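You operate a simulated robot arm through the tools that you are given. There is no shell and no other tool.

The job below is to be done with a simulated robot arm. You get a single attempt, and the scene is never put back.

JOB
Fold the open flap, lay the red tape along the seam and roll it down with the roller.
Fine: no air stays under the tape; the roller goes back in its cradle. What is to be rubbed or washed off counts as gone when no trace of it is left.

The check looks at the end state, three seconds after you hand in, the way a careful person would. Anything else that was tipped, shoved, dropped, spilled or broken makes it a failure. Flat cloth is picked up by pressing the open fingertips on it (5 to 10 N) and closing them slowly along it; thin cloth reads only 2 to 8 mm in the jaws.

ROBOT AND FRAMES
A 7-joint arm with a three-finger gripper, fixed in place. Base frame: the origin is on the floor under the middle of its stand, x ahead of it, y to its left, z up; the work surface is at about z = 85.2. Readings come in cm, degrees, newtons and seconds.
It reaches about 134.2 cm from its shoulder. Its first joint turns from -166.0 to 166.0 degrees. Payload 2.69 kg.
The tool frame sits at the grasp point between the pads (the TCP): z along the fingers, y along the line on which they close. The tips reach 3 cm beyond it. The gripper opens to 12.8 cm; its body begins 11.7 cm behind the TCP.
Orientation is that of the tool frame in the base frame, as a unit quaternion [x, y, z, w]. With the fingers straight down and closing along the base's y, the tool's x points along the base's -x, its y along +y and its z along -z.

CONTROLS
- The arm moves only by the tool apply_moves. Its argument "deltas" is a list that holds one entry, the list of rows, each a list of 7 numbers: the opening in per cent of the stroke, from 0 (shut) to 100 (fully open), then the shift along the tool's x, y, z in units of 200 mm (1.0 is 200 mm), then the turn, a rotation vector about the tool's x, y, z in units of 60 degrees (1.0 is 60 degrees). In form: [[[claw, tx, ty, tz, wx, wy, wz], ...]]. A call has 1 to 20 rows; each row is the pose to reach, as a shift and turn from the pose commanded when the call began, along the tool's axes at that moment. A call with a number of a shift or a turn outside -1 to 1 is refused whole. Each row takes 0.2 s and may step no farther than 5 cm and 8.6 degrees from the row before; otherwise, or with a gripper value out of range, the whole call is refused. A pose out of reach is approached as far as the arm can. The call stops where the force on the tool passes 40 N (or 10 N more than at its start, if that is more) or the arm is blocked; 0.2 s more then pass. The fingers move at their own pace (about 12.7 cm/s each) and stop on an object; they squeeze with about 43 N. The grip force told is the motor's: it shows also when the fingers shut on nothing. Time passes only in rows, and 0.2 s behind the last, so rows that repeat a pose let the fingers close. It gives the time, the measured TCP pose, the force on the tool (base axes), the opening and the grip force at its end, in the units of the frame above (readings bear some noise), with the torque about the TCP (base axes, N m) and any sound that the robot's microphone picked up.
- Cameras (640 x 400 px; columns grow to the right, rows downward): "scene" is fixed at [40.09, -50.06, 156.51]; the picture's right is [0.95, -0.30, 0.00], its down [-0.16, -0.51, -0.84] and it looks along [0.26, 0.80, -0.54] (base axes); focal length 334 px, centre (320, 200). "wrist" rides on the gripper at [5.8, 5.4, -13.1] in the tool frame; the picture's right is [-0.68, 0.74, 0.00], its down [-0.62, -0.57, -0.55] and it looks along [-0.40, -0.37, 0.84] (tool axes); focal length 234 px, centre (320, 200). There is no depth. A picture from a camera that has moved, and an enlarged one, comes with that camera's place and axes in the base frame and with its lens.
- get_image(camera): a new picture of that camera. No time passes.
- lift_body(by): moves the trunk up (or, below 0, down) by that many cm; the arm rides with it, the base frame stays. It gives what a move gives, with no picture.
- close_up(camera, box): a new picture of the part [left, top, right, bottom] of that camera's present view, enlarged. No time passes.
- close_job(): hands the job in; it is judged then, once.

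Nothing tells you positions but the pictures and the camera data. Unless the task says otherwise, let go and move clear before handing in.

The tools are called after "Request:" by a JSON object that holds its "name" and its "arguments". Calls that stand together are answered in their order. apply_moves: Moves the arm, as the interface text tells. Its arguments: {"type":"object","properties":{"deltas":{"type":"array","items":{"type":"array","items":{"type":"array","items":{"type":"number"}}}}},"required":["deltas"]} The other tools are called the same way: lift_body (by) moves the trunk up or down; get_image (camera) takes a picture; close_up (camera, box) takes an enlarged picture of a part of a camera's view; close_job () hands the job in.

At the start:

```text
clock: 0.0
tool_pos: [46.79, 61.16, 120.05]
tcp_rot: [-0.001, 1.0, 0.0, 0.001]
wrist_force: [0.2, 1.2, 0.0]
moment: [-0.01, 0.0, 0.0]
gripper_width: 12.8
grasp_force: 0.0
trunk travel left (down, up): [-20.0, 15.0]
```

scene: 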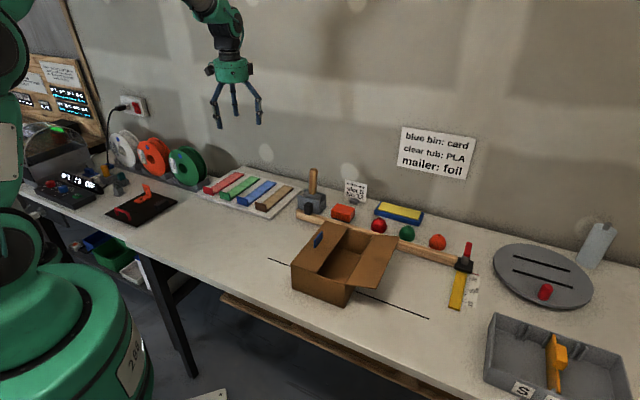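
wrist: 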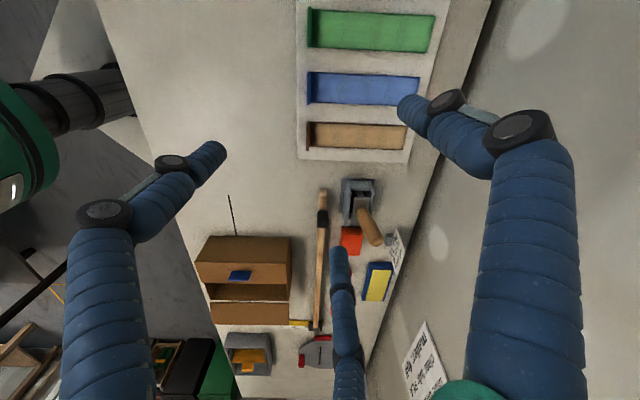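

I see a bench with a cardboard box (one flap open), coloured tape strips on a board at the left rear, and what looks like a roller near the rear middle. I'll take close-ups before moving anything.

Request:
{"name": "close_up", "arguments": {"camera": "scene", "box": [250, 200, 430, 320]}}

Request:
{"name": "close_up", "arguments": {"camera": "scene", "box": [180, 150, 360, 260]}}

Request:
{"name": "close_up", "arguments": {"camera": "scene", "box": [430, 210, 640, 400]}}

Request:
{"name": "close_up", "arguments": {"camera": "scene", "box": [20, 90, 220, 230]}}

Request:
{"name": "close_up", "arguments": {"camera": "wrist", "box": [180, 160, 420, 390]}}

```text
3.33 times, centred on (340, 260) of scene
camera zoom: at [40.09, -50.06, 156.51], right [0.95, -0.3, 0.0], down [-0.16, -0.51, -0.84], along [0.26, 0.8, -0.54], focal length 1112 px, centre (253, 0)
```

zoom: 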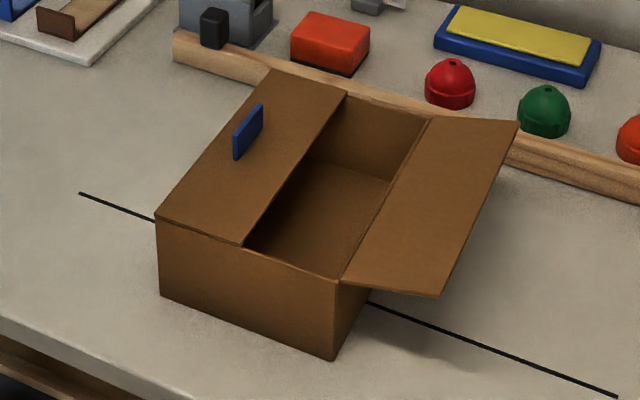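

```text
3.56 times, centred on (270, 205) of scene
camera zoom: at [40.09, -50.06, 156.51], right [0.95, -0.3, 0.0], down [-0.16, -0.51, -0.84], along [0.26, 0.8, -0.54], focal length 1186 px, centre (498, 182)
```

zoom: 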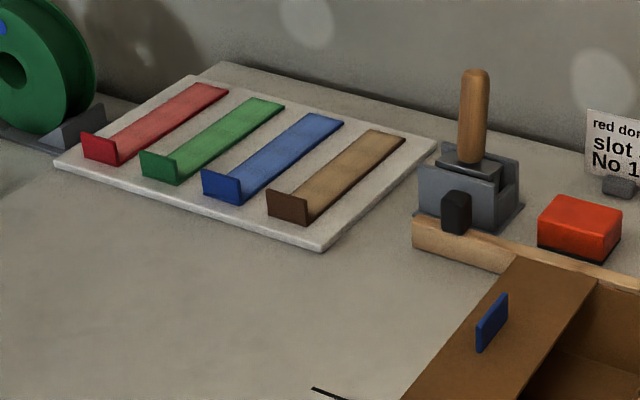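

```text
2.11 times, centred on (535, 305) of scene
camera zoom: at [40.09, -50.06, 156.51], right [0.95, -0.3, 0.0], down [-0.16, -0.51, -0.84], along [0.26, 0.8, -0.54], focal length 702 px, centre (-133, -21)
```

zoom: 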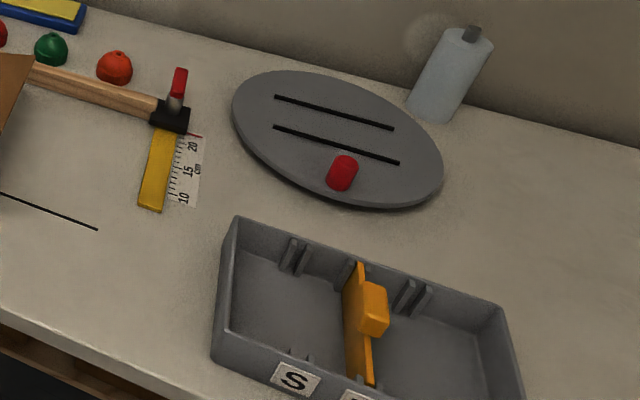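

```text
2.86 times, centred on (120, 160) of scene
camera zoom: at [40.09, -50.06, 156.51], right [0.95, -0.3, 0.0], down [-0.16, -0.51, -0.84], along [0.26, 0.8, -0.54], focal length 953 px, centre (891, 314)
```

zoom: 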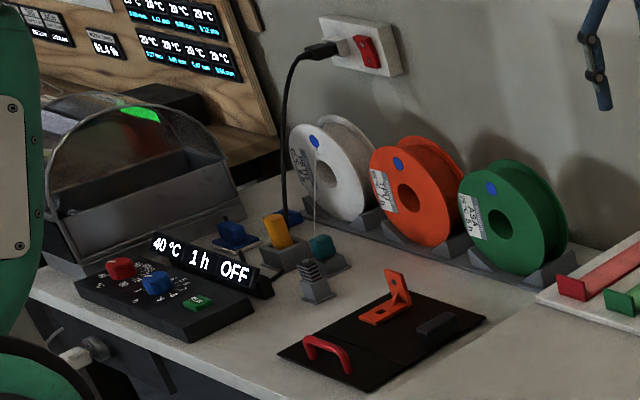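

```text
1.74 times, centred on (300, 275) of wrist
camera zoom: at [40.87, 66.48, 133.04], right [0.68, 0.74, 0.0], down [0.62, -0.57, 0.55], along [0.4, -0.37, -0.84], focal length 407 px, centre (355, 70)
```

zoom: 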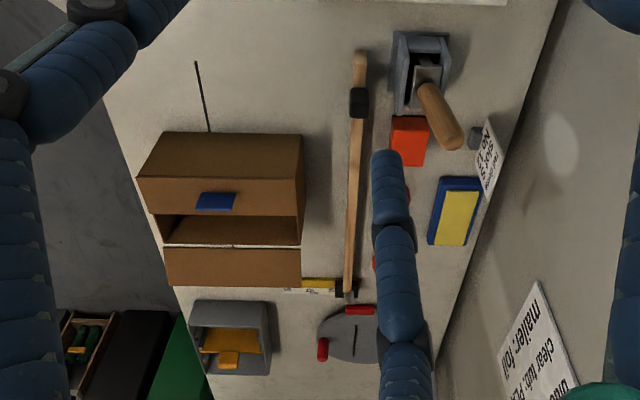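

The box sits around (60, 17) turned about 45° to the base, with its left flap already folded and its right flap leaning outward. The red tape strip with its tab is near (34, 71), and the roller looks to be in the grey cradle at the rear. I'll turn the gripper to line up with the table and look from the wrist camera.

Request:
{"name": "apply_moves", "arguments": {"deltas": [[[100, 0, 0, 0, 0, 0, 0.125], [100, 0, 0, 0, 0, 0, 0.25], [100, 0, 0, 0, 0, 0, 0.375], [100, 0, 0, 0, 0, 0, 0.5], [100, 0, 0, 0, 0, 0, 0.625], [100, 0, 0, 0, 0, 0, 0.75], [100, 0, 0, 0, 0, 0, 0.75]]]}}

```text
clock: 1.6
tool_pos: [46.76, 61.16, 120.23]
tcp_rot: [0.383, 0.924, 0.0, 0.0]
wrist_force: [-1.4, -0.1, -0.2]
moment: [-0.05, 0.01, 0.01]
gripper_width: 12.8
grasp_force: 0.2
trunk travel left (down, up): [-20.0, 15.0]
```

The tool's y axis now points along the seam direction. I'll take the wrist view from here.

Request:
{"name": "get_image", "arguments": {"camera": "wrist"}}

Request:
{"name": "get_image", "arguments": {"camera": "scene"}}

```text
taken
camera wrist: at [46.39, 69.08, 133.07], right [1.0, 0.04, 0.0], down [0.03, -0.84, 0.55], along [0.02, -0.55, -0.84], focal length 234 px, centre (320, 200)
```

wrist: 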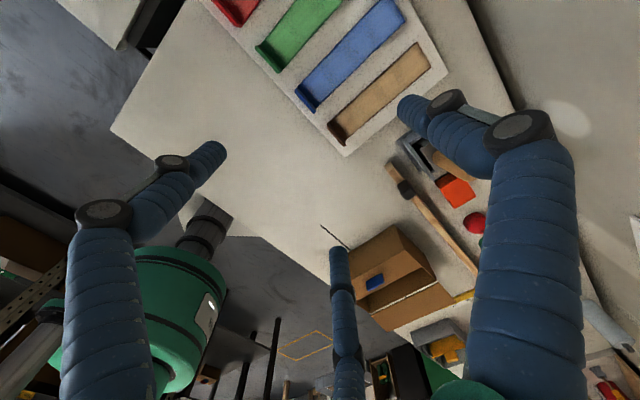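

```text
taken
```

scene: 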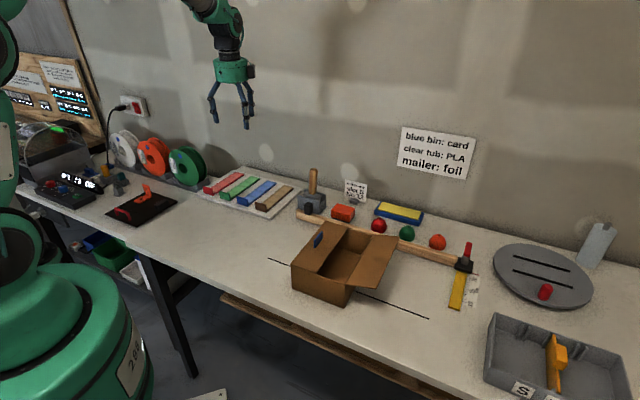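

Request:
{"name": "close_up", "arguments": {"camera": "wrist", "box": [320, 110, 520, 340]}}

Request:
{"name": "close_up", "arguments": {"camera": "wrist", "box": [200, 0, 460, 160]}}

```text
1.74 times, centred on (420, 225) of wrist
camera zoom: at [46.39, 69.08, 133.07], right [1.0, 0.04, 0.0], down [0.03, -0.84, 0.55], along [0.02, -0.55, -0.84], focal length 407 px, centre (146, 156)
```

zoom: 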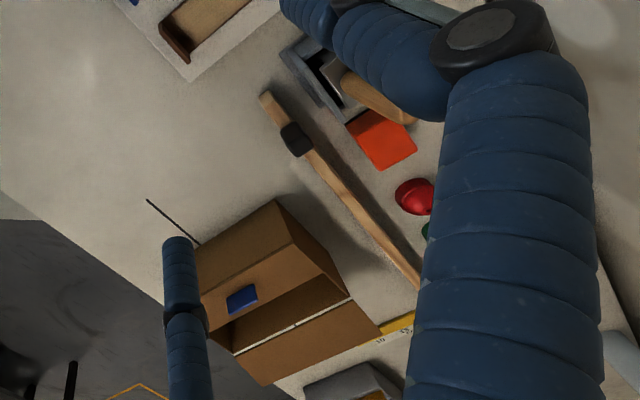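

```text
2.46 times, centred on (330, 80) of wrist
camera zoom: at [46.39, 69.08, 133.07], right [1.0, 0.04, 0.0], down [0.03, -0.84, 0.55], along [0.02, -0.55, -0.84], focal length 576 px, centre (295, 495)
```

zoom: 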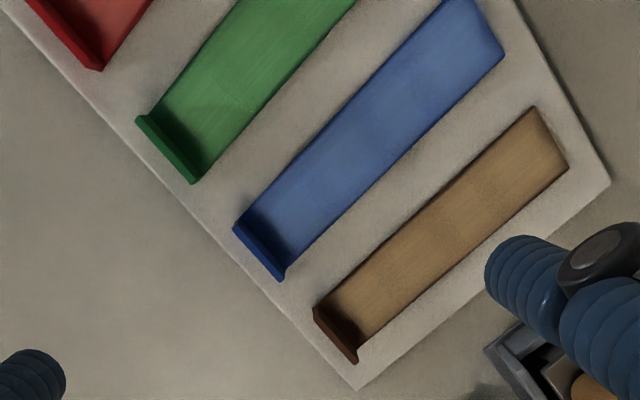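

Both views agree on the layout. I'll move above the box to measure it more precisely from the wrist camera.

Request:
{"name": "apply_moves", "arguments": {"deltas": [[[100, -0.21, -0.04, 0, 0, 0, 0], [100, -0.42, -0.08, 0, 0, 0, 0], [100, -0.63, -0.12, 0, 0, 0, 0], [100, -0.83, -0.155, 0, 0, 0, 0]]]}}

Request:
{"name": "apply_moves", "arguments": {"deltas": [[[100, -0.21, -0.04, 0, 0, 0, 0], [100, -0.42, -0.08, 0, 0, 0, 0], [100, -0.63, -0.12, 0, 0, 0, 0], [100, -0.83, -0.155, 0, 0, 0, 0], [100, -0.83, -0.155, 0, 0, 0, 0]]]}}

Request:
{"name": "get_image", "arguments": {"camera": "wrist"}}

```text
clock: 2.6
tool_pos: [56.27, 47.29, 120.18]
tcp_rot: [0.383, 0.924, -0.001, -0.001]
wrist_force: [0.1, 0.2, 0.3]
moment: [0.01, -0.01, 0.01]
gripper_width: 12.8
grasp_force: 0.0
trunk travel left (down, up): [-20.0, 15.0]
```

```text
clock: 3.8
tool_pos: [65.98, 33.29, 120.12]
tcp_rot: [0.381, 0.925, 0.0, 0.0]
wrist_force: [0.4, -0.9, -0.5]
moment: [0.05, 0.05, 0.01]
gripper_width: 12.8
grasp_force: 0.0
trunk travel left (down, up): [-20.0, 15.0]
```

```text
taken
camera wrist: at [65.6, 41.09, 133.08], right [1.0, 0.04, 0.0], down [0.04, -0.84, 0.55], along [0.02, -0.55, -0.84], focal length 234 px, centre (320, 200)
```

wrist: 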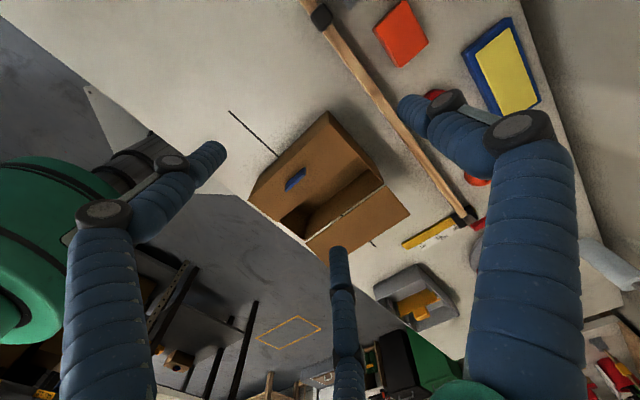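

Request:
{"name": "close_up", "arguments": {"camera": "wrist", "box": [220, 90, 430, 270]}}

```text
2.22 times, centred on (325, 180) of wrist
camera zoom: at [65.6, 41.09, 133.08], right [1.0, 0.04, 0.0], down [0.04, -0.84, 0.55], along [0.02, -0.55, -0.84], focal length 520 px, centre (309, 244)
```

zoom: 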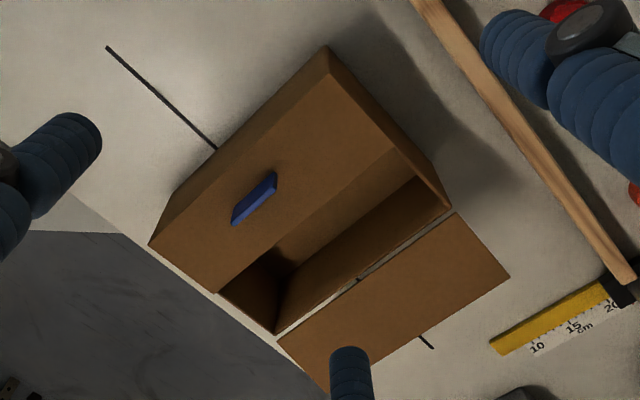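

The box front is close to the table edge, and the right flap leans out as expected. I'll come lower for a sharper measurement.

Request:
{"name": "apply_moves", "arguments": {"deltas": [[[100, -0.07, -0.094, 0.2, 0, 0, 0], [100, -0.14, -0.188, 0.4, 0, 0, 0], [100, -0.212, -0.283, 0.6, 0, 0, 0], [100, -0.212, -0.283, 0.6, 0, 0, 0]]]}}

Request:
{"name": "get_image", "arguments": {"camera": "wrist"}}

Request:
{"name": "close_up", "arguments": {"camera": "wrist", "box": [180, 60, 500, 260]}}

```text
clock: 4.8
tool_pos: [65.05, 26.37, 107.85]
tcp_rot: [0.384, 0.923, 0.0, 0.0]
wrist_force: [0.8, -0.2, -0.1]
moment: [0.01, 0.04, -0.02]
gripper_width: 12.79
grasp_force: 0.1
trunk travel left (down, up): [-20.0, 15.0]
```

```text
taken
camera wrist: at [64.62, 34.21, 120.89], right [1.0, 0.04, 0.0], down [0.04, -0.84, 0.55], along [0.02, -0.55, -0.84], focal length 234 px, centre (320, 200)
```

wrist: 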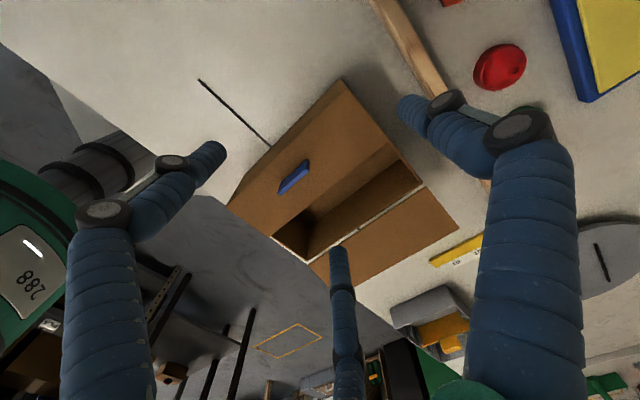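

```text
2.00 times, centred on (340, 160) of wrist
camera zoom: at [64.62, 34.21, 120.89], right [1.0, 0.04, 0.0], down [0.04, -0.84, 0.55], along [0.02, -0.55, -0.84], focal length 468 px, centre (280, 280)
```

zoom: 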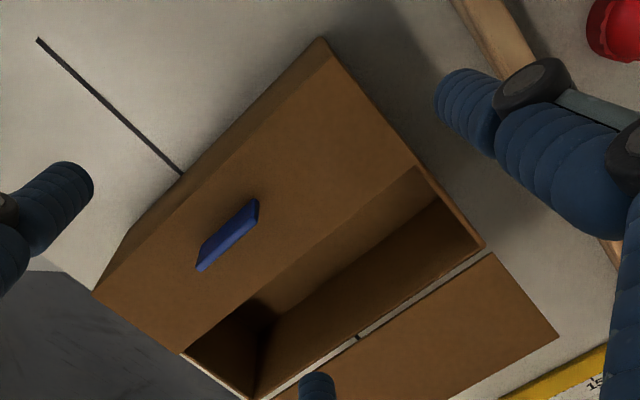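

The geometry is clear: the box is about 16 × 22 × 8 cm, the seam runs from roughly (57.9, 9.3) to (73.4, 25.0), and the open flap is hinged on the right, about 20° above horizontal. I'll shut the fingers to check their shape before using them to push the flap.

Request:
{"name": "apply_moves", "arguments": {"deltas": [[[0, 0, 0, -0.1, 0, 0, 0], [0, 0, 0, -0.2, 0, 0, 0], [0, 0, 0, -0.2, 0, 0, 0], [0, 0, 0, -0.2, 0, 0, 0]]]}}

Request:
{"name": "get_image", "arguments": {"camera": "wrist"}}

Request:
{"name": "close_up", "arguments": {"camera": "scene", "box": [250, 100, 450, 320]}}

```text
clock: 5.8
tool_pos: [65.0, 26.36, 111.92]
tcp_rot: [0.382, 0.924, 0.0, 0.0]
wrist_force: [0.0, 1.7, -0.8]
moment: [0.01, 0.03, -0.01]
gripper_width: 0.23
grasp_force: 32.0
trunk travel left (down, up): [-20.0, 15.0]
```

```text
taken
camera wrist: at [64.61, 34.18, 124.9], right [1.0, 0.04, 0.0], down [0.04, -0.84, 0.55], along [0.02, -0.55, -0.84], focal length 234 px, centre (320, 200)
```

wrist: 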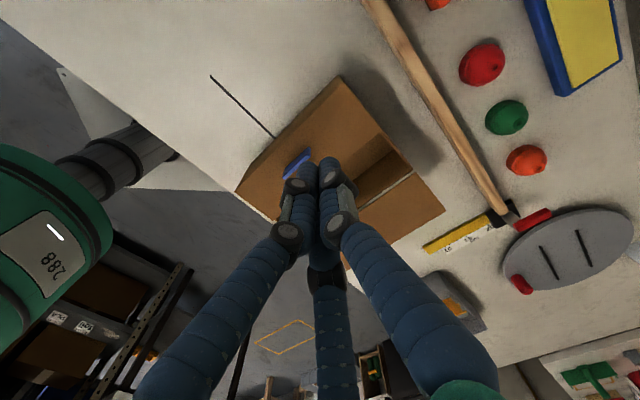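

```text
1.82 times, centred on (350, 210) of scene
camera zoom: at [40.09, -50.06, 156.51], right [0.95, -0.3, 0.0], down [-0.16, -0.51, -0.84], along [0.26, 0.8, -0.54], focal length 606 px, centre (266, 182)
```

zoom: 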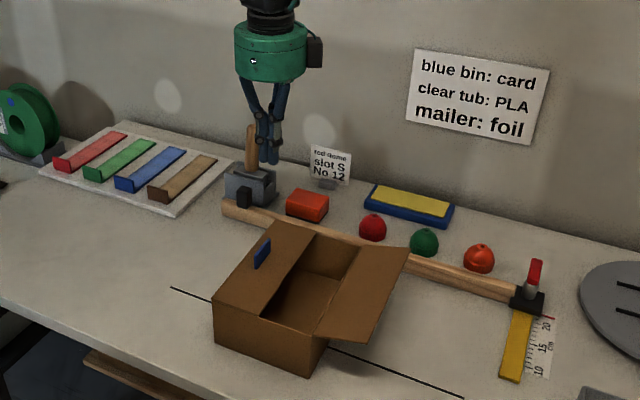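

The shut fingers make a neat bundle. I'll tilt 45° and go round to the outer side of the open flap.

Request:
{"name": "apply_moves", "arguments": {"deltas": [[[0, -0.15, -0.047, 0, 0, 0.125, 0], [0, -0.3, -0.094, 0, 0, 0.25, 0], [0, -0.45, -0.141, 0, 0, 0.375, 0], [0, -0.6, -0.188, 0, 0, 0.5, 0], [0, -0.75, -0.236, 0, 0, 0.625, 0], [0, -0.9, -0.283, 0, 0, 0.75, 0], [0, -0.9, -0.283, 0, 0, 0.75, 0]]]}}

Request:
{"name": "get_image", "arguments": {"camera": "scene"}}

```text
clock: 7.4
tool_pos: [73.87, 9.55, 112.01]
tcp_rot: [0.353, 0.854, 0.146, -0.355]
wrist_force: [-0.2, -0.1, -0.7]
moment: [0.1, 0.07, 0.02]
gripper_width: 0.21
grasp_force: 31.5
trunk travel left (down, up): [-20.0, 15.0]
```

```text
taken
```

scene: 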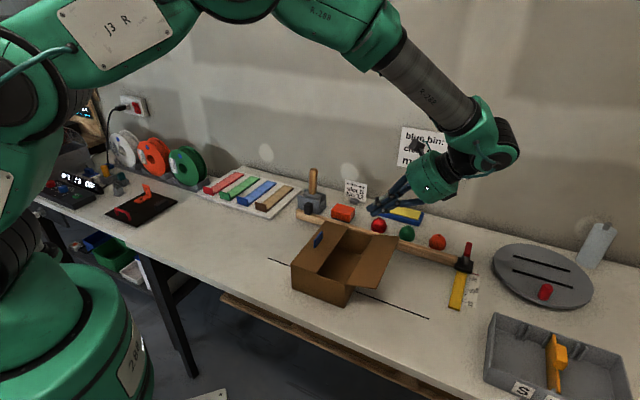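

Request:
{"name": "apply_moves", "arguments": {"deltas": [[[0, -0.19, 0, -0.03, 0, 0, 0], [0, -0.38, 0, -0.06, 0, 0, 0], [0, -0.57, 0, -0.09, 0, 0, 0], [0, -0.753, 0, -0.115, 0, 0, 0], [0, -0.812, 0, 0.038, 0, 0, 0], [0, -0.871, 0, 0.19, 0, 0, 0], [0, -0.93, 0, 0.343, 0, 0, 0], [0, -0.93, 0, 0.343, 0, 0, 0]]]}}

Request:
{"name": "get_image", "arguments": {"camera": "scene"}}

Request:
{"name": "get_image", "arguments": {"camera": "wrist"}}

```text
clock: 9.2
tool_pos: [79.53, 3.85, 94.0]
tcp_rot: [0.354, 0.853, 0.147, -0.353]
wrist_force: [-0.1, -0.8, -0.1]
moment: [0.05, 0.02, 0.0]
gripper_width: 0.2
grasp_force: 31.4
trunk travel left (down, up): [-20.0, 15.0]
```

```text
taken
```

scene: 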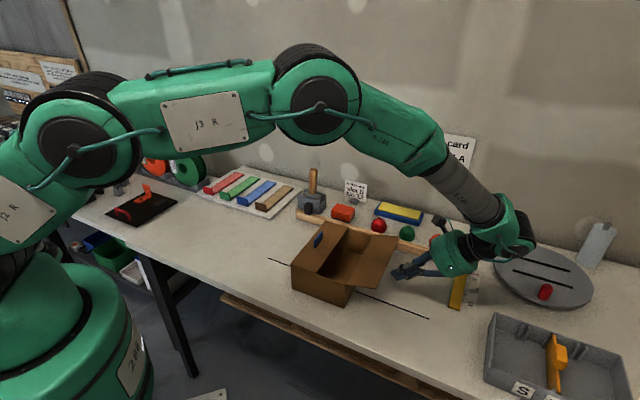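

```text
taken
camera wrist: at [86.99, 3.85, 107.26], right [0.86, 0.18, -0.48], down [0.18, -0.98, -0.05], along [-0.48, -0.05, -0.88], focal length 234 px, centre (320, 200)
```

wrist: 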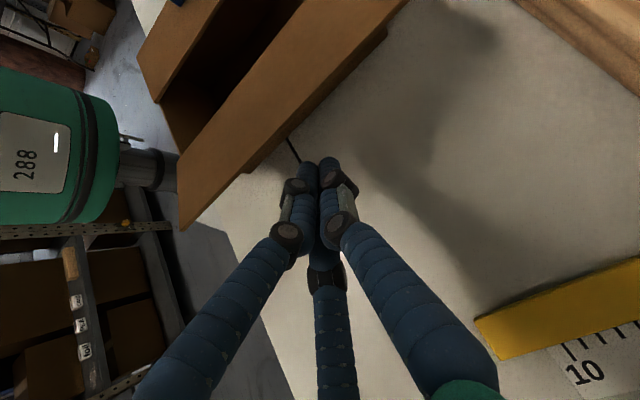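

Request:
{"name": "close_up", "arguments": {"camera": "scene", "box": [280, 200, 500, 330]}}

Request:
{"name": "close_up", "arguments": {"camera": "wrist", "box": [170, 40, 450, 220]}}

```text
2.91 times, centred on (390, 265) of scene
camera zoom: at [40.09, -50.06, 156.51], right [0.95, -0.3, 0.0], down [-0.16, -0.51, -0.84], along [0.26, 0.8, -0.54], focal length 970 px, centre (116, 11)
```

zoom: 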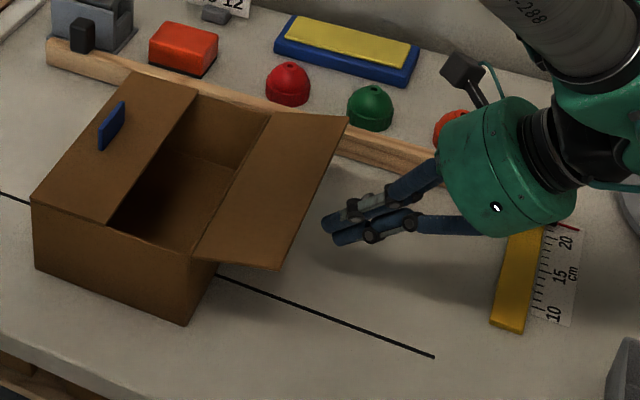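

```text
2.22 times, centred on (310, 130) of wrist
camera zoom: at [86.99, 3.85, 107.26], right [0.86, 0.18, -0.48], down [0.18, -0.98, -0.05], along [-0.48, -0.05, -0.88], focal length 520 px, centre (342, 356)
```

zoom: 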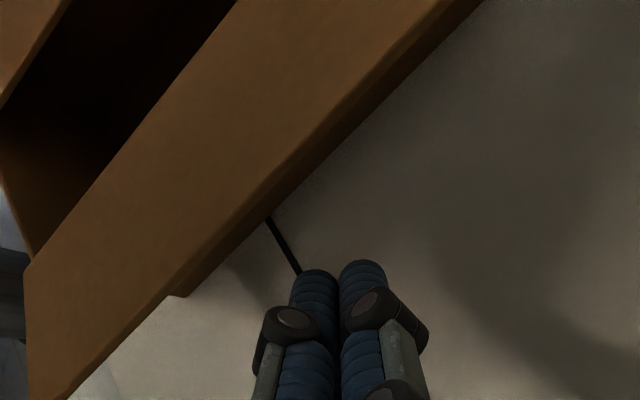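

The shut fingertips are just outside and below the flap's outer edge. I'll slide them under it and lift gently.

Request:
{"name": "apply_moves", "arguments": {"deltas": [[[0, 0.04, 0, 0.072, 0, 0, 0], [0, 0.08, 0, 0.1435, 0, 0, 0], [0, 0.08, 0, 0.1435, 0, 0, 0]]]}}

Request:
{"name": "apply_moves", "arguments": {"deltas": [[[0, 0.04, 0, -0.03, 0, 0, 0], [0, 0.08, 0, -0.06, 0, 0, 0], [0, 0.123, 0, -0.088, 0, 0, 0], [0, 0.175, 0, -0.105, 0, 0, 0], [0, 0.23, 0, -0.124, 0, 0, 0], [0, 0.23, 0, -0.124, 0, 0, 0]]]}}

Request:
{"name": "close_up", "arguments": {"camera": "scene", "box": [260, 180, 500, 330]}}

Request:
{"name": "get_image", "arguments": {"camera": "wrist"}}

```text
clock: 10.0
tool_pos: [77.29, 6.04, 93.22]
tcp_rot: [0.353, 0.854, 0.146, -0.354]
wrist_force: [-0.2, 0.3, 1.1]
moment: [-0.02, 0.0, 0.02]
gripper_width: 0.21
grasp_force: 32.0
trunk travel left (down, up): [-20.0, 15.0]
```

```text
clock: 11.4
tool_pos: [76.17, 7.02, 98.29]
tcp_rot: [0.354, 0.853, 0.147, -0.353]
wrist_force: [0.0, -0.7, 0.3]
moment: [-0.02, -0.03, 0.0]
gripper_width: 0.21
grasp_force: 31.3
trunk travel left (down, up): [-20.0, 15.0]
```

```text
2.67 times, centred on (380, 255) of scene
camera zoom: at [40.09, -50.06, 156.51], right [0.95, -0.3, 0.0], down [-0.16, -0.51, -0.84], along [0.26, 0.8, -0.54], focal length 889 px, centre (160, 53)
```

zoom: 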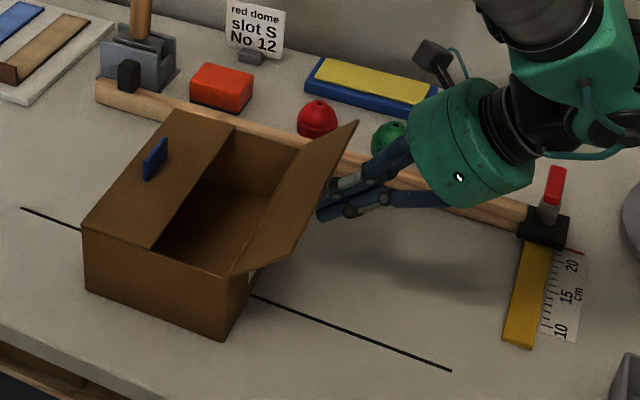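

```text
taken
camera wrist: at [83.58, 7.14, 111.48], right [0.86, 0.18, -0.48], down [0.18, -0.98, -0.05], along [-0.48, -0.05, -0.88], focal length 234 px, centre (320, 200)
```

wrist: 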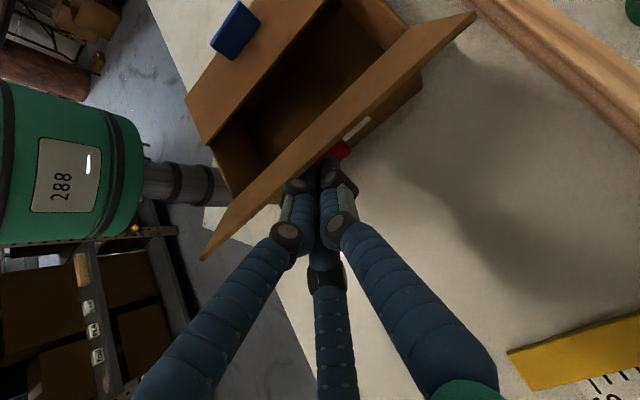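

The flap is lifting. I notice a red patch and a white patch near the fingertips, so I'll check what they are.

Request:
{"name": "close_up", "arguments": {"camera": "wrist", "box": [270, 80, 430, 200]}}

Request:
{"name": "close_up", "arguments": {"camera": "scene", "box": [320, 210, 420, 310]}}

```text
3.33 times, centred on (350, 140) of wrist
camera zoom: at [83.58, 7.14, 111.48], right [0.86, 0.18, -0.48], down [0.18, -0.98, -0.05], along [-0.48, -0.05, -0.88], focal length 781 px, centre (220, 400)
```

zoom: 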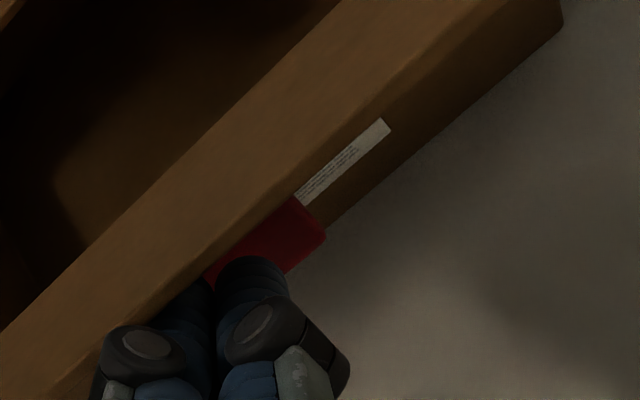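

```text
4.00 times, centred on (370, 260) of scene
camera zoom: at [40.09, -50.06, 156.51], right [0.95, -0.3, 0.0], down [-0.16, -0.51, -0.84], along [0.26, 0.8, -0.54], focal length 1334 px, centre (120, -40)
```

zoom: 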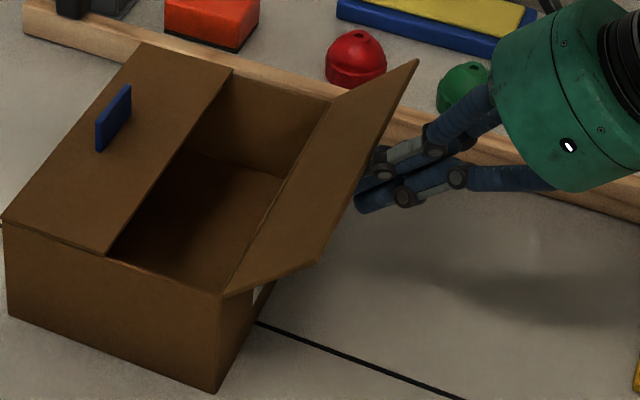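

The red patch is a small tab on the flap's outer face, the twin of the blue one, and the white patch is a label on the box wall. I'll slide sideways along the flap to clear the tab, then carry on swinging the flap up.

Request:
{"name": "apply_moves", "arguments": {"deltas": [[[0, 0, 0.07, 0, 0, 0, 0], [0, 0, 0.14, 0, 0, 0, 0], [0, 0, 0.21, 0, 0, 0, 0], [0, 0, 0.275, 0, 0, 0, 0], [0, 0.042, 0.275, -0.008, 0, 0, 0], [0, 0.083, 0.275, -0.016, 0, 0, 0], [0, 0.155, 0.275, 0.0, 0, 0, 0], [0, 0.226, 0.275, 0.021, 0, 0, 0], [0, 0.226, 0.275, 0.021, 0, 0, 0]]]}}

Request:
{"name": "close_up", "arguments": {"camera": "scene", "box": [260, 160, 500, 310]}}

Request:
{"name": "get_image", "arguments": {"camera": "wrist"}}

```text
clock: 13.4
tool_pos: [77.65, 13.42, 100.94]
tcp_rot: [0.353, 0.854, 0.146, -0.354]
wrist_force: [1.2, -0.5, 0.2]
moment: [-0.02, 0.0, -0.01]
gripper_width: 0.22
grasp_force: 31.3
trunk travel left (down, up): [-20.0, 15.0]
```

```text
2.67 times, centred on (380, 235) of scene
camera zoom: at [40.09, -50.06, 156.51], right [0.95, -0.3, 0.0], down [-0.16, -0.51, -0.84], along [0.26, 0.8, -0.54], focal length 889 px, centre (160, 107)
```

zoom: 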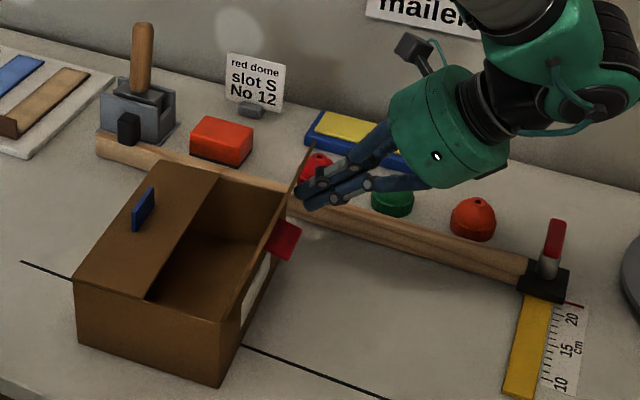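

```text
taken
camera wrist: at [84.96, 13.48, 114.32], right [0.86, 0.18, -0.48], down [0.18, -0.98, -0.05], along [-0.48, -0.05, -0.88], focal length 234 px, centre (320, 200)
```

wrist: 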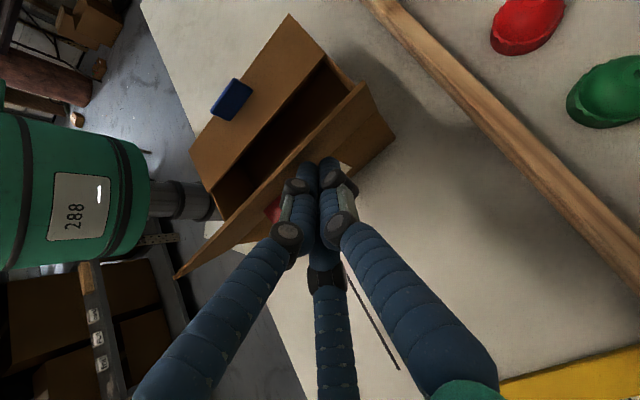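

The flap is close to upright and the fingers are clear of its red tab. I'll push it over past vertical and down toward closed.

Request:
{"name": "apply_moves", "arguments": {"deltas": [[[0, 0.05, 0, 0.045, 0, 0, 0], [0, 0.1, 0, 0.09, 0, 0, 0], [0, 0.145, 0, 0.131, 0, 0, 0], [0, 0.165, 0, 0.2, 0, 0, 0], [0, 0.182, 0, 0.27, 0, 0, 0], [0, 0.182, 0, 0.27, 0, 0, 0]]]}}

Request:
{"name": "close_up", "arguments": {"camera": "scene", "box": [260, 160, 500, 310]}}

Request:
{"name": "get_image", "arguments": {"camera": "wrist"}}

```text
clock: 14.8
tool_pos: [73.09, 17.9, 99.8]
tcp_rot: [0.354, 0.854, 0.146, -0.353]
wrist_force: [0.6, 0.3, -0.4]
moment: [-0.01, -0.04, 0.02]
gripper_width: 0.19
grasp_force: 31.6
trunk travel left (down, up): [-20.0, 15.0]
```

```text
2.67 times, centred on (380, 235) of scene
camera zoom: at [40.09, -50.06, 156.51], right [0.95, -0.3, 0.0], down [-0.16, -0.51, -0.84], along [0.26, 0.8, -0.54], focal length 889 px, centre (160, 107)
```

zoom: 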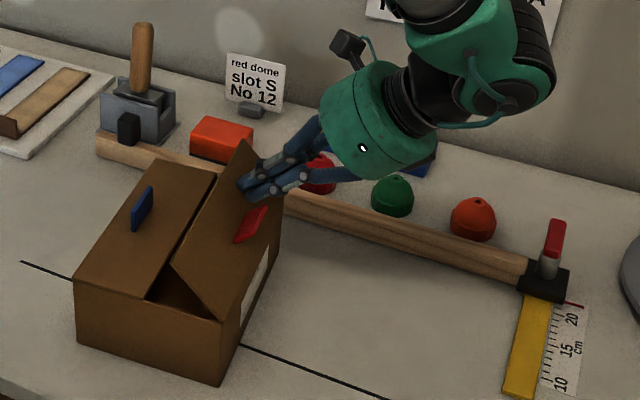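

```text
taken
camera wrist: at [80.47, 18.01, 113.1], right [0.86, 0.18, -0.48], down [0.18, -0.98, -0.05], along [-0.48, -0.05, -0.88], focal length 234 px, centre (320, 200)
```

wrist: 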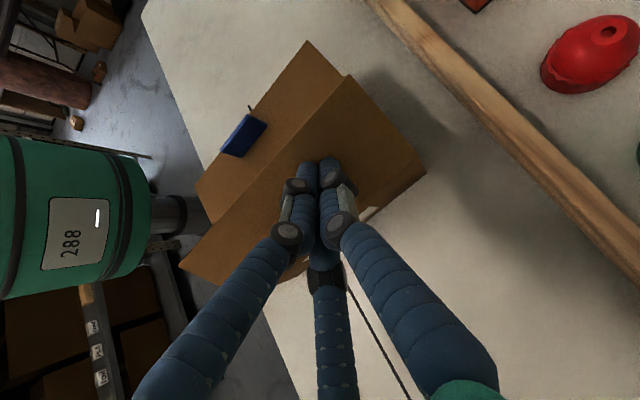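

The flap is past vertical. I'll ease it down to closed in small steps and watch the force.

Request:
{"name": "apply_moves", "arguments": {"deltas": [[[0, -0.012, 0, 0.065, 0, 0, 0], [0, -0.025, 0, 0.13, 0, 0, 0], [0, -0.034, 0, 0.157, 0, 0, 0], [0, -0.034, 0, 0.157, 0, 0, 0]]]}}

Request:
{"name": "close_up", "arguments": {"camera": "scene", "box": [260, 160, 500, 310]}}

Request:
{"name": "get_image", "arguments": {"camera": "wrist"}}

```text
clock: 15.8
tool_pos: [72.0, 19.18, 97.44]
tcp_rot: [0.353, 0.854, 0.148, -0.353]
wrist_force: [6.5, -10.0, 28.4]
moment: [-0.26, 0.03, 0.05]
gripper_width: 0.19
grasp_force: 30.9
trunk travel left (down, up): [-20.0, 15.0]
```

```text
2.67 times, centred on (380, 235) of scene
camera zoom: at [40.09, -50.06, 156.51], right [0.95, -0.3, 0.0], down [-0.16, -0.51, -0.84], along [0.26, 0.8, -0.54], focal length 889 px, centre (160, 107)
```

zoom: 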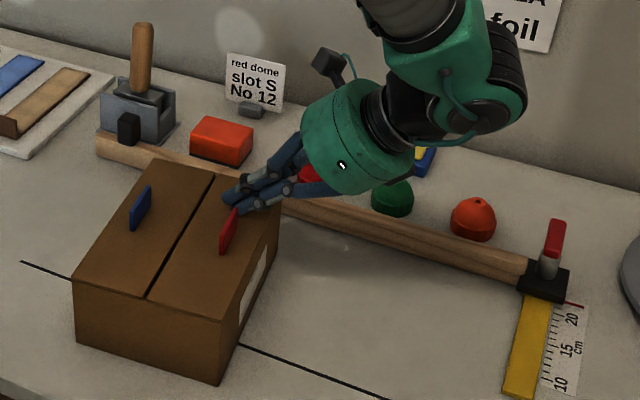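

```text
taken
camera wrist: at [79.29, 19.14, 110.7], right [0.86, 0.18, -0.47], down [0.18, -0.98, -0.05], along [-0.47, -0.05, -0.88], focal length 234 px, centre (320, 200)
```

wrist: 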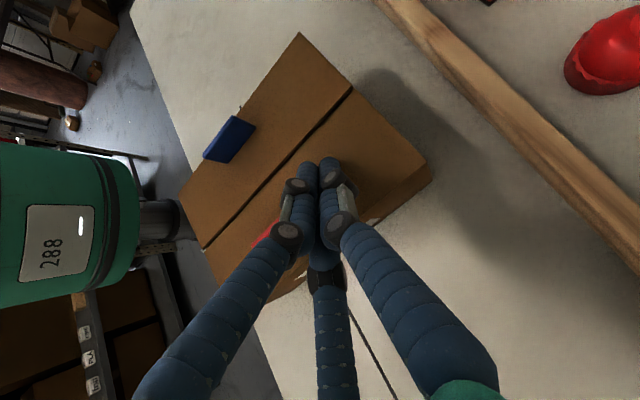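

The flap is down and flush with the other. I'll lift straight up and away and check that it stays shut.

Request:
{"name": "apply_moves", "arguments": {"deltas": [[[0, 0.04, 0, -0.04, 0, 0, 0], [0, 0.15, 0, -0.15, 0, 0, 0], [0, 0.3, 0, -0.3, 0, 0, 0], [0, 0.45, 0, -0.45, 0, 0, 0], [0, 0.45, 0, -0.45, 0, 0, 0]]]}}

Request:
{"name": "get_image", "arguments": {"camera": "scene"}}

Request:
{"name": "close_up", "arguments": {"camera": "scene", "box": [260, 190, 430, 310]}}

Request:
{"name": "get_image", "arguments": {"camera": "wrist"}}

```text
clock: 17.0
tool_pos: [71.54, 19.07, 109.91]
tcp_rot: [0.354, 0.853, 0.146, -0.353]
wrist_force: [0.5, 0.1, -0.3]
moment: [0.0, -0.01, 0.01]
gripper_width: 0.23
grasp_force: 31.2
trunk travel left (down, up): [-20.0, 15.0]
```

```text
taken
```

scene: 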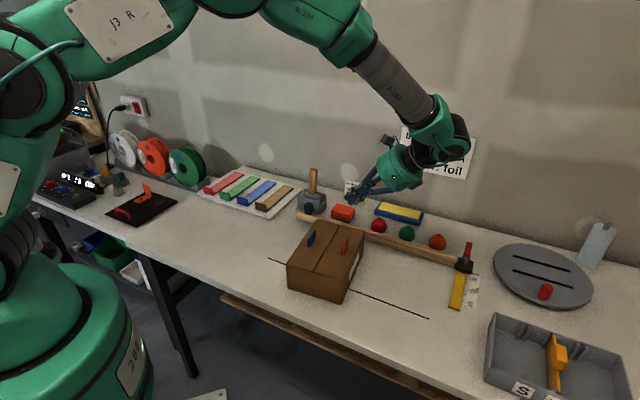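

```text
3.33 times, centred on (345, 250) of scene
camera zoom: at [40.09, -50.06, 156.51], right [0.95, -0.3, 0.0], down [-0.16, -0.51, -0.84], along [0.26, 0.8, -0.54], focal length 1112 px, centre (237, 33)
```

zoom: 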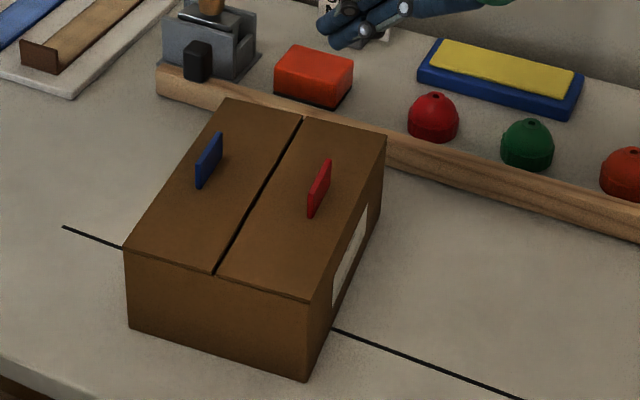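

```text
taken
camera wrist: at [79.09, 19.19, 123.18], right [0.86, 0.18, -0.48], down [0.18, -0.98, -0.05], along [-0.48, -0.05, -0.88], focal length 234 px, centre (320, 200)
```

wrist: 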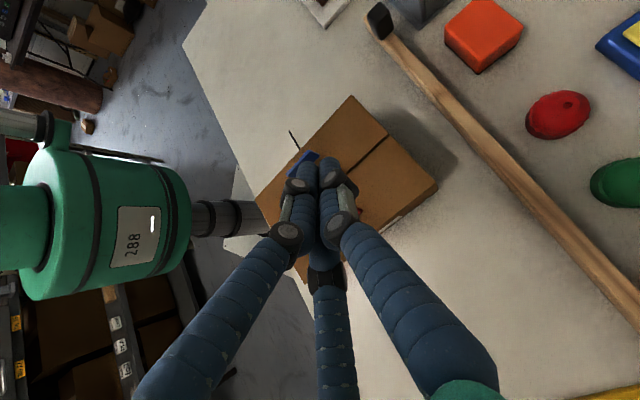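

The flap stayed shut; the box only crept about a centimetre. I'll bring the gripper upright, open it, and re-measure the seam.

Request:
{"name": "apply_moves", "arguments": {"deltas": [[[0, 0.06, 0.005, 0.06, 0, -0.125, 0], [0, 0.12, 0.01, 0.12, 0, -0.25, 0], [20, 0.18, 0.015, 0.18, 0, -0.375, 0], [50, 0.24, 0.02, 0.24, 0, -0.5, 0], [100, 0.3, 0.024, 0.3, 0, -0.625, 0], [100, 0.346, 0.027, 0.346, 0, -0.75, 0], [100, 0.346, 0.027, 0.346, 0, -0.75, 0], [100, 0.346, 0.027, 0.346, 0, -0.75, 0]]]}}

Request:
{"name": "get_image", "arguments": {"camera": "wrist"}}

Request:
{"name": "close_up", "arguments": {"camera": "wrist", "box": [200, 70, 480, 245]}}

```text
clock: 18.8
tool_pos: [65.34, 26.34, 109.85]
tcp_rot: [0.383, 0.924, 0.0, 0.0]
wrist_force: [0.4, -0.1, 0.1]
moment: [0.03, 0.01, -0.01]
gripper_width: 12.82
grasp_force: 0.1
trunk travel left (down, up): [-20.0, 15.0]
```

```text
taken
camera wrist: at [64.89, 34.22, 122.85], right [1.0, 0.04, 0.0], down [0.04, -0.84, 0.55], along [0.02, -0.55, -0.84], focal length 234 px, centre (320, 200)
```

wrist: 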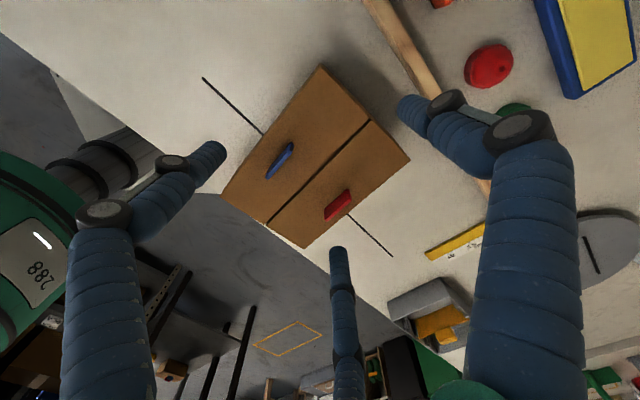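

```text
2.29 times, centred on (340, 158) of wrist
camera zoom: at [64.89, 34.22, 122.85], right [1.0, 0.04, 0.0], down [0.04, -0.84, 0.55], along [0.02, -0.55, -0.84], focal length 535 px, centre (274, 297)
```

zoom: 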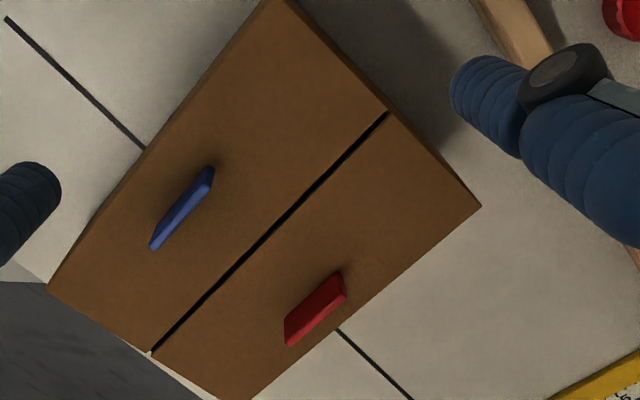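

The flaps meet cleanly. The seam now runs from about (57.4, 10.6) to (71.2, 27.2), so the box has turned by roughly 5°. Next I'll look at the red tape from above.

Request:
{"name": "apply_moves", "arguments": {"deltas": [[[100, 0.19, 0.06, -0.04, 0, 0, 0], [100, 0.38, 0.12, -0.08, 0, 0, 0], [100, 0.57, 0.18, -0.12, 0, 0, 0], [100, 0.75, 0.235, -0.16, 0, 0, 0], [100, 0.93, 0.29, -0.2, 0, 0, 0]]]}}

Request:
{"name": "apply_moves", "arguments": {"deltas": [[[100, 0.19, 0.06, 0, 0, 0, 0], [100, 0.38, 0.12, 0, 0, 0, 0], [100, 0.57, 0.18, 0, 0, 0, 0], [100, 0.75, 0.235, 0, 0, 0, 0], [100, 0.93, 0.29, 0, 0, 0, 0]]]}}

Request:
{"name": "apply_moves", "arguments": {"deltas": [[[100, 0.19, 0.06, 0.04, 0, 0, 0], [100, 0.38, 0.12, 0.08, 0, 0, 0], [100, 0.57, 0.18, 0.12, 0, 0, 0], [100, 0.75, 0.235, 0.16, 0, 0, 0], [100, 0.93, 0.29, 0.2, 0, 0, 0], [100, 0.93, 0.29, 0.2, 0, 0, 0]]]}}

Request:
{"name": "get_image", "arguments": {"camera": "wrist"}}

Request:
{"name": "get_image", "arguments": {"camera": "scene"}}

```text
clock: 20.0
tool_pos: [56.15, 43.84, 113.67]
tcp_rot: [0.382, 0.924, 0.0, 0.0]
wrist_force: [0.2, -0.2, -0.7]
moment: [0.03, -0.01, -0.05]
gripper_width: 12.8
grasp_force: 0.1
trunk travel left (down, up): [-20.0, 15.0]
```

```text
clock: 21.2
tool_pos: [47.18, 60.98, 113.89]
tcp_rot: [0.383, 0.924, 0.0, 0.0]
wrist_force: [0.3, 0.5, -0.4]
moment: [0.0, 0.01, 0.04]
gripper_width: 12.83
grasp_force: 0.1
trunk travel left (down, up): [-20.0, 15.0]
```

```text
clock: 22.6
tool_pos: [38.09, 78.18, 109.85]
tcp_rot: [0.382, 0.924, 0.0, -0.001]
wrist_force: [0.5, 0.3, -0.4]
moment: [-0.06, -0.02, 0.01]
gripper_width: 12.8
grasp_force: 0.0
trunk travel left (down, up): [-20.0, 15.0]
```

```text
taken
camera wrist: at [37.69, 86.12, 122.82], right [1.0, 0.04, 0.0], down [0.04, -0.83, 0.55], along [0.02, -0.55, -0.84], focal length 234 px, centre (320, 200)
```

wrist: 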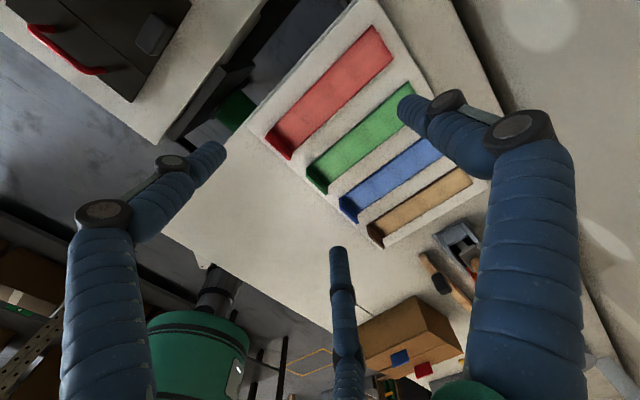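

```text
taken
```

scene: 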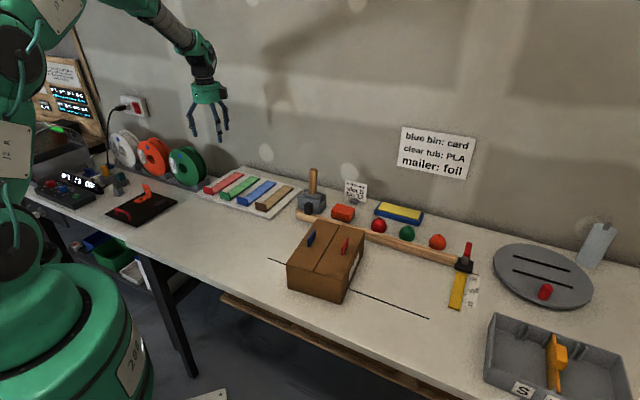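

Request:
{"name": "close_up", "arguments": {"camera": "wrist", "box": [240, 10, 480, 160]}}

Request:
{"name": "close_up", "arguments": {"camera": "scene", "box": [160, 140, 310, 230]}}

Request:
{"name": "close_up", "arguments": {"camera": "wrist", "box": [400, 180, 500, 300]}}

```text
2.67 times, centred on (360, 85) of wrist
camera zoom: at [37.69, 86.12, 122.82], right [1.0, 0.04, 0.0], down [0.04, -0.83, 0.55], along [0.02, -0.55, -0.84], focal length 624 px, centre (213, 507)
```

zoom: 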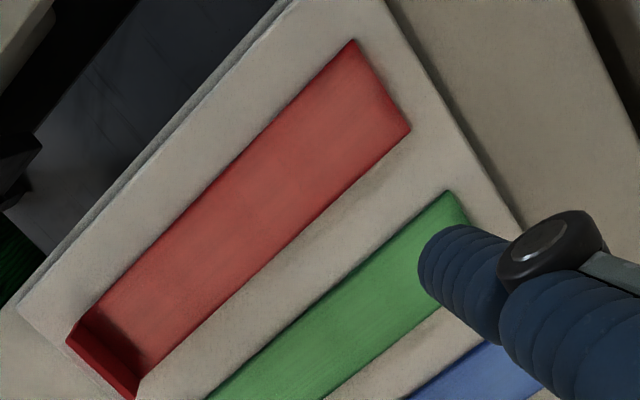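

```text
4.27 times, centred on (235, 185) of scene
camera zoom: at [40.09, -50.06, 156.51], right [0.95, -0.3, 0.0], down [-0.16, -0.51, -0.84], along [0.26, 0.8, -0.54], focal length 1423 px, centre (683, 264)
```

zoom: 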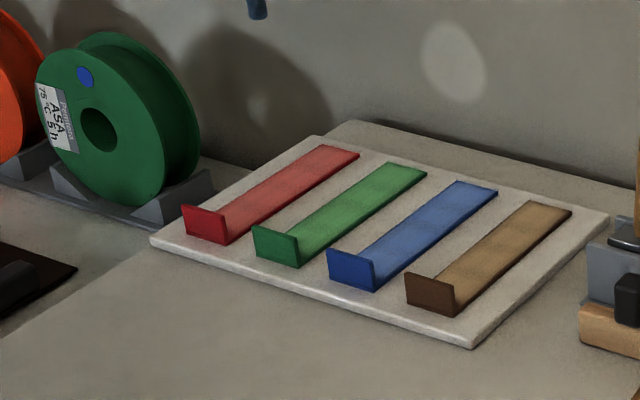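

```text
3.33 times, centred on (450, 240) of wrist
camera zoom: at [37.69, 86.12, 122.82], right [1.0, 0.04, 0.0], down [0.04, -0.83, 0.55], along [0.02, -0.55, -0.84], focal length 781 px, centre (-113, 67)
```

zoom: 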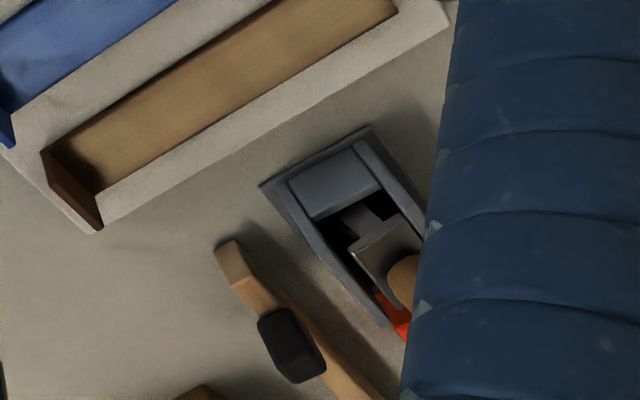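

The red tab is about 4.9 cm wide and 3 cm tall, standing at around (32.1, 73.4) at the near end of a strip about 19 cm long. I'll come down over it and check again before closing.

Request:
{"name": "apply_moves", "arguments": {"deltas": [[[70, 0.011, -0.096, 0.186, 0, 0, 0], [70, 0.022, -0.19, 0.37, 0, 0, 0], [60, 0.033, -0.287, 0.556, 0, 0, 0], [60, 0.0445, -0.383, 0.7425, 0, 0, 0], [60, 0.0445, -0.383, 0.7425, 0, 0, 0]]]}}

Request:
{"name": "get_image", "arguments": {"camera": "wrist"}}

Request:
{"name": "close_up", "arguments": {"camera": "scene", "box": [160, 110, 310, 220]}}

```text
clock: 23.8
tool_pos: [32.26, 73.37, 94.92]
tcp_rot: [0.382, 0.924, 0.0, -0.001]
wrist_force: [0.0, 0.1, 0.2]
moment: [-0.02, 0.0, 0.0]
gripper_width: 7.69
grasp_force: 0.1
trunk travel left (down, up): [-20.0, 15.0]
```

```text
taken
camera wrist: at [31.74, 81.26, 107.95], right [1.0, 0.04, 0.0], down [0.04, -0.84, 0.55], along [0.02, -0.55, -0.84], focal length 234 px, centre (320, 200)
```

wrist: 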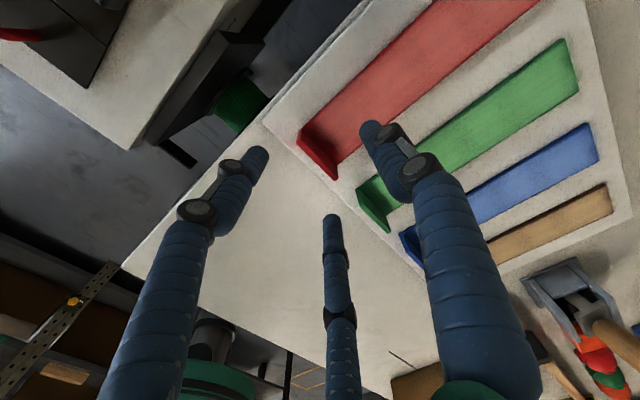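

```text
3.64 times, centred on (235, 165) of scene
camera zoom: at [40.09, -50.06, 156.51], right [0.95, -0.3, 0.0], down [-0.16, -0.51, -0.84], along [0.26, 0.8, -0.54], focal length 1213 px, centre (629, 327)
```

zoom: 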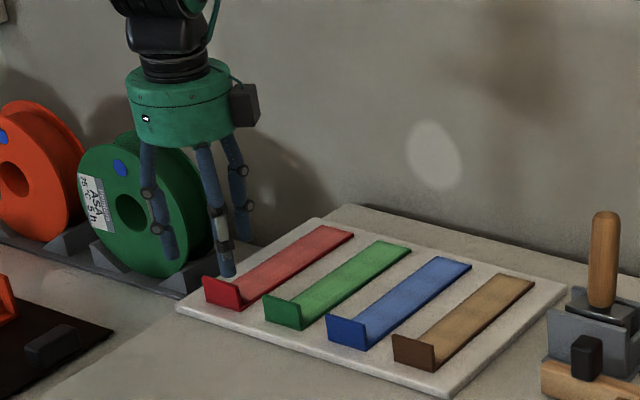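

The tab sits midway between the fingers. I'll go down until the tips are just above the board.

Request:
{"name": "apply_moves", "arguments": {"deltas": [[[60, 0, 0, 0.1, 0, 0, 0], [60, 0, 0, 0.17, 0, 0, 0], [60, 0, 0, 0.22, 0, 0, 0], [60, 0, 0, 0.235, 0, 0, 0], [60, 0, 0, 0.235, 0, 0, 0]]]}}

Request:
{"name": "get_image", "arguments": {"camera": "wrist"}}

Request:
{"name": "close_up", "arguments": {"camera": "scene", "box": [160, 110, 310, 220]}}

```text
clock: 25.0
tool_pos: [32.08, 73.44, 90.26]
tcp_rot: [0.382, 0.924, 0.0, 0.001]
wrist_force: [-0.3, 0.7, 0.3]
moment: [-0.05, -0.03, -0.01]
gripper_width: 7.68
grasp_force: 0.1
trunk travel left (down, up): [-20.0, 15.0]
```

```text
taken
camera wrist: at [31.73, 81.28, 103.28], right [1.0, 0.04, 0.0], down [0.04, -0.84, 0.55], along [0.02, -0.55, -0.84], focal length 234 px, centre (320, 200)
```

wrist: 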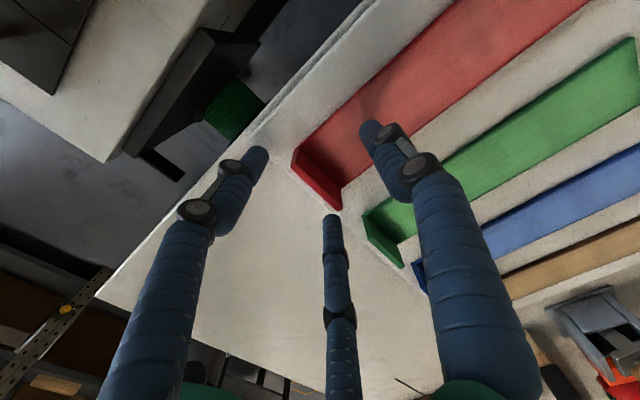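

```text
3.64 times, centred on (235, 165) of scene
camera zoom: at [40.09, -50.06, 156.51], right [0.95, -0.3, 0.0], down [-0.16, -0.51, -0.84], along [0.26, 0.8, -0.54], focal length 1213 px, centre (629, 327)
```

zoom: 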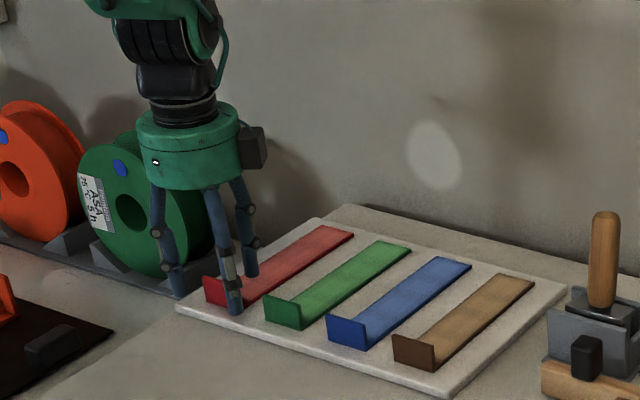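

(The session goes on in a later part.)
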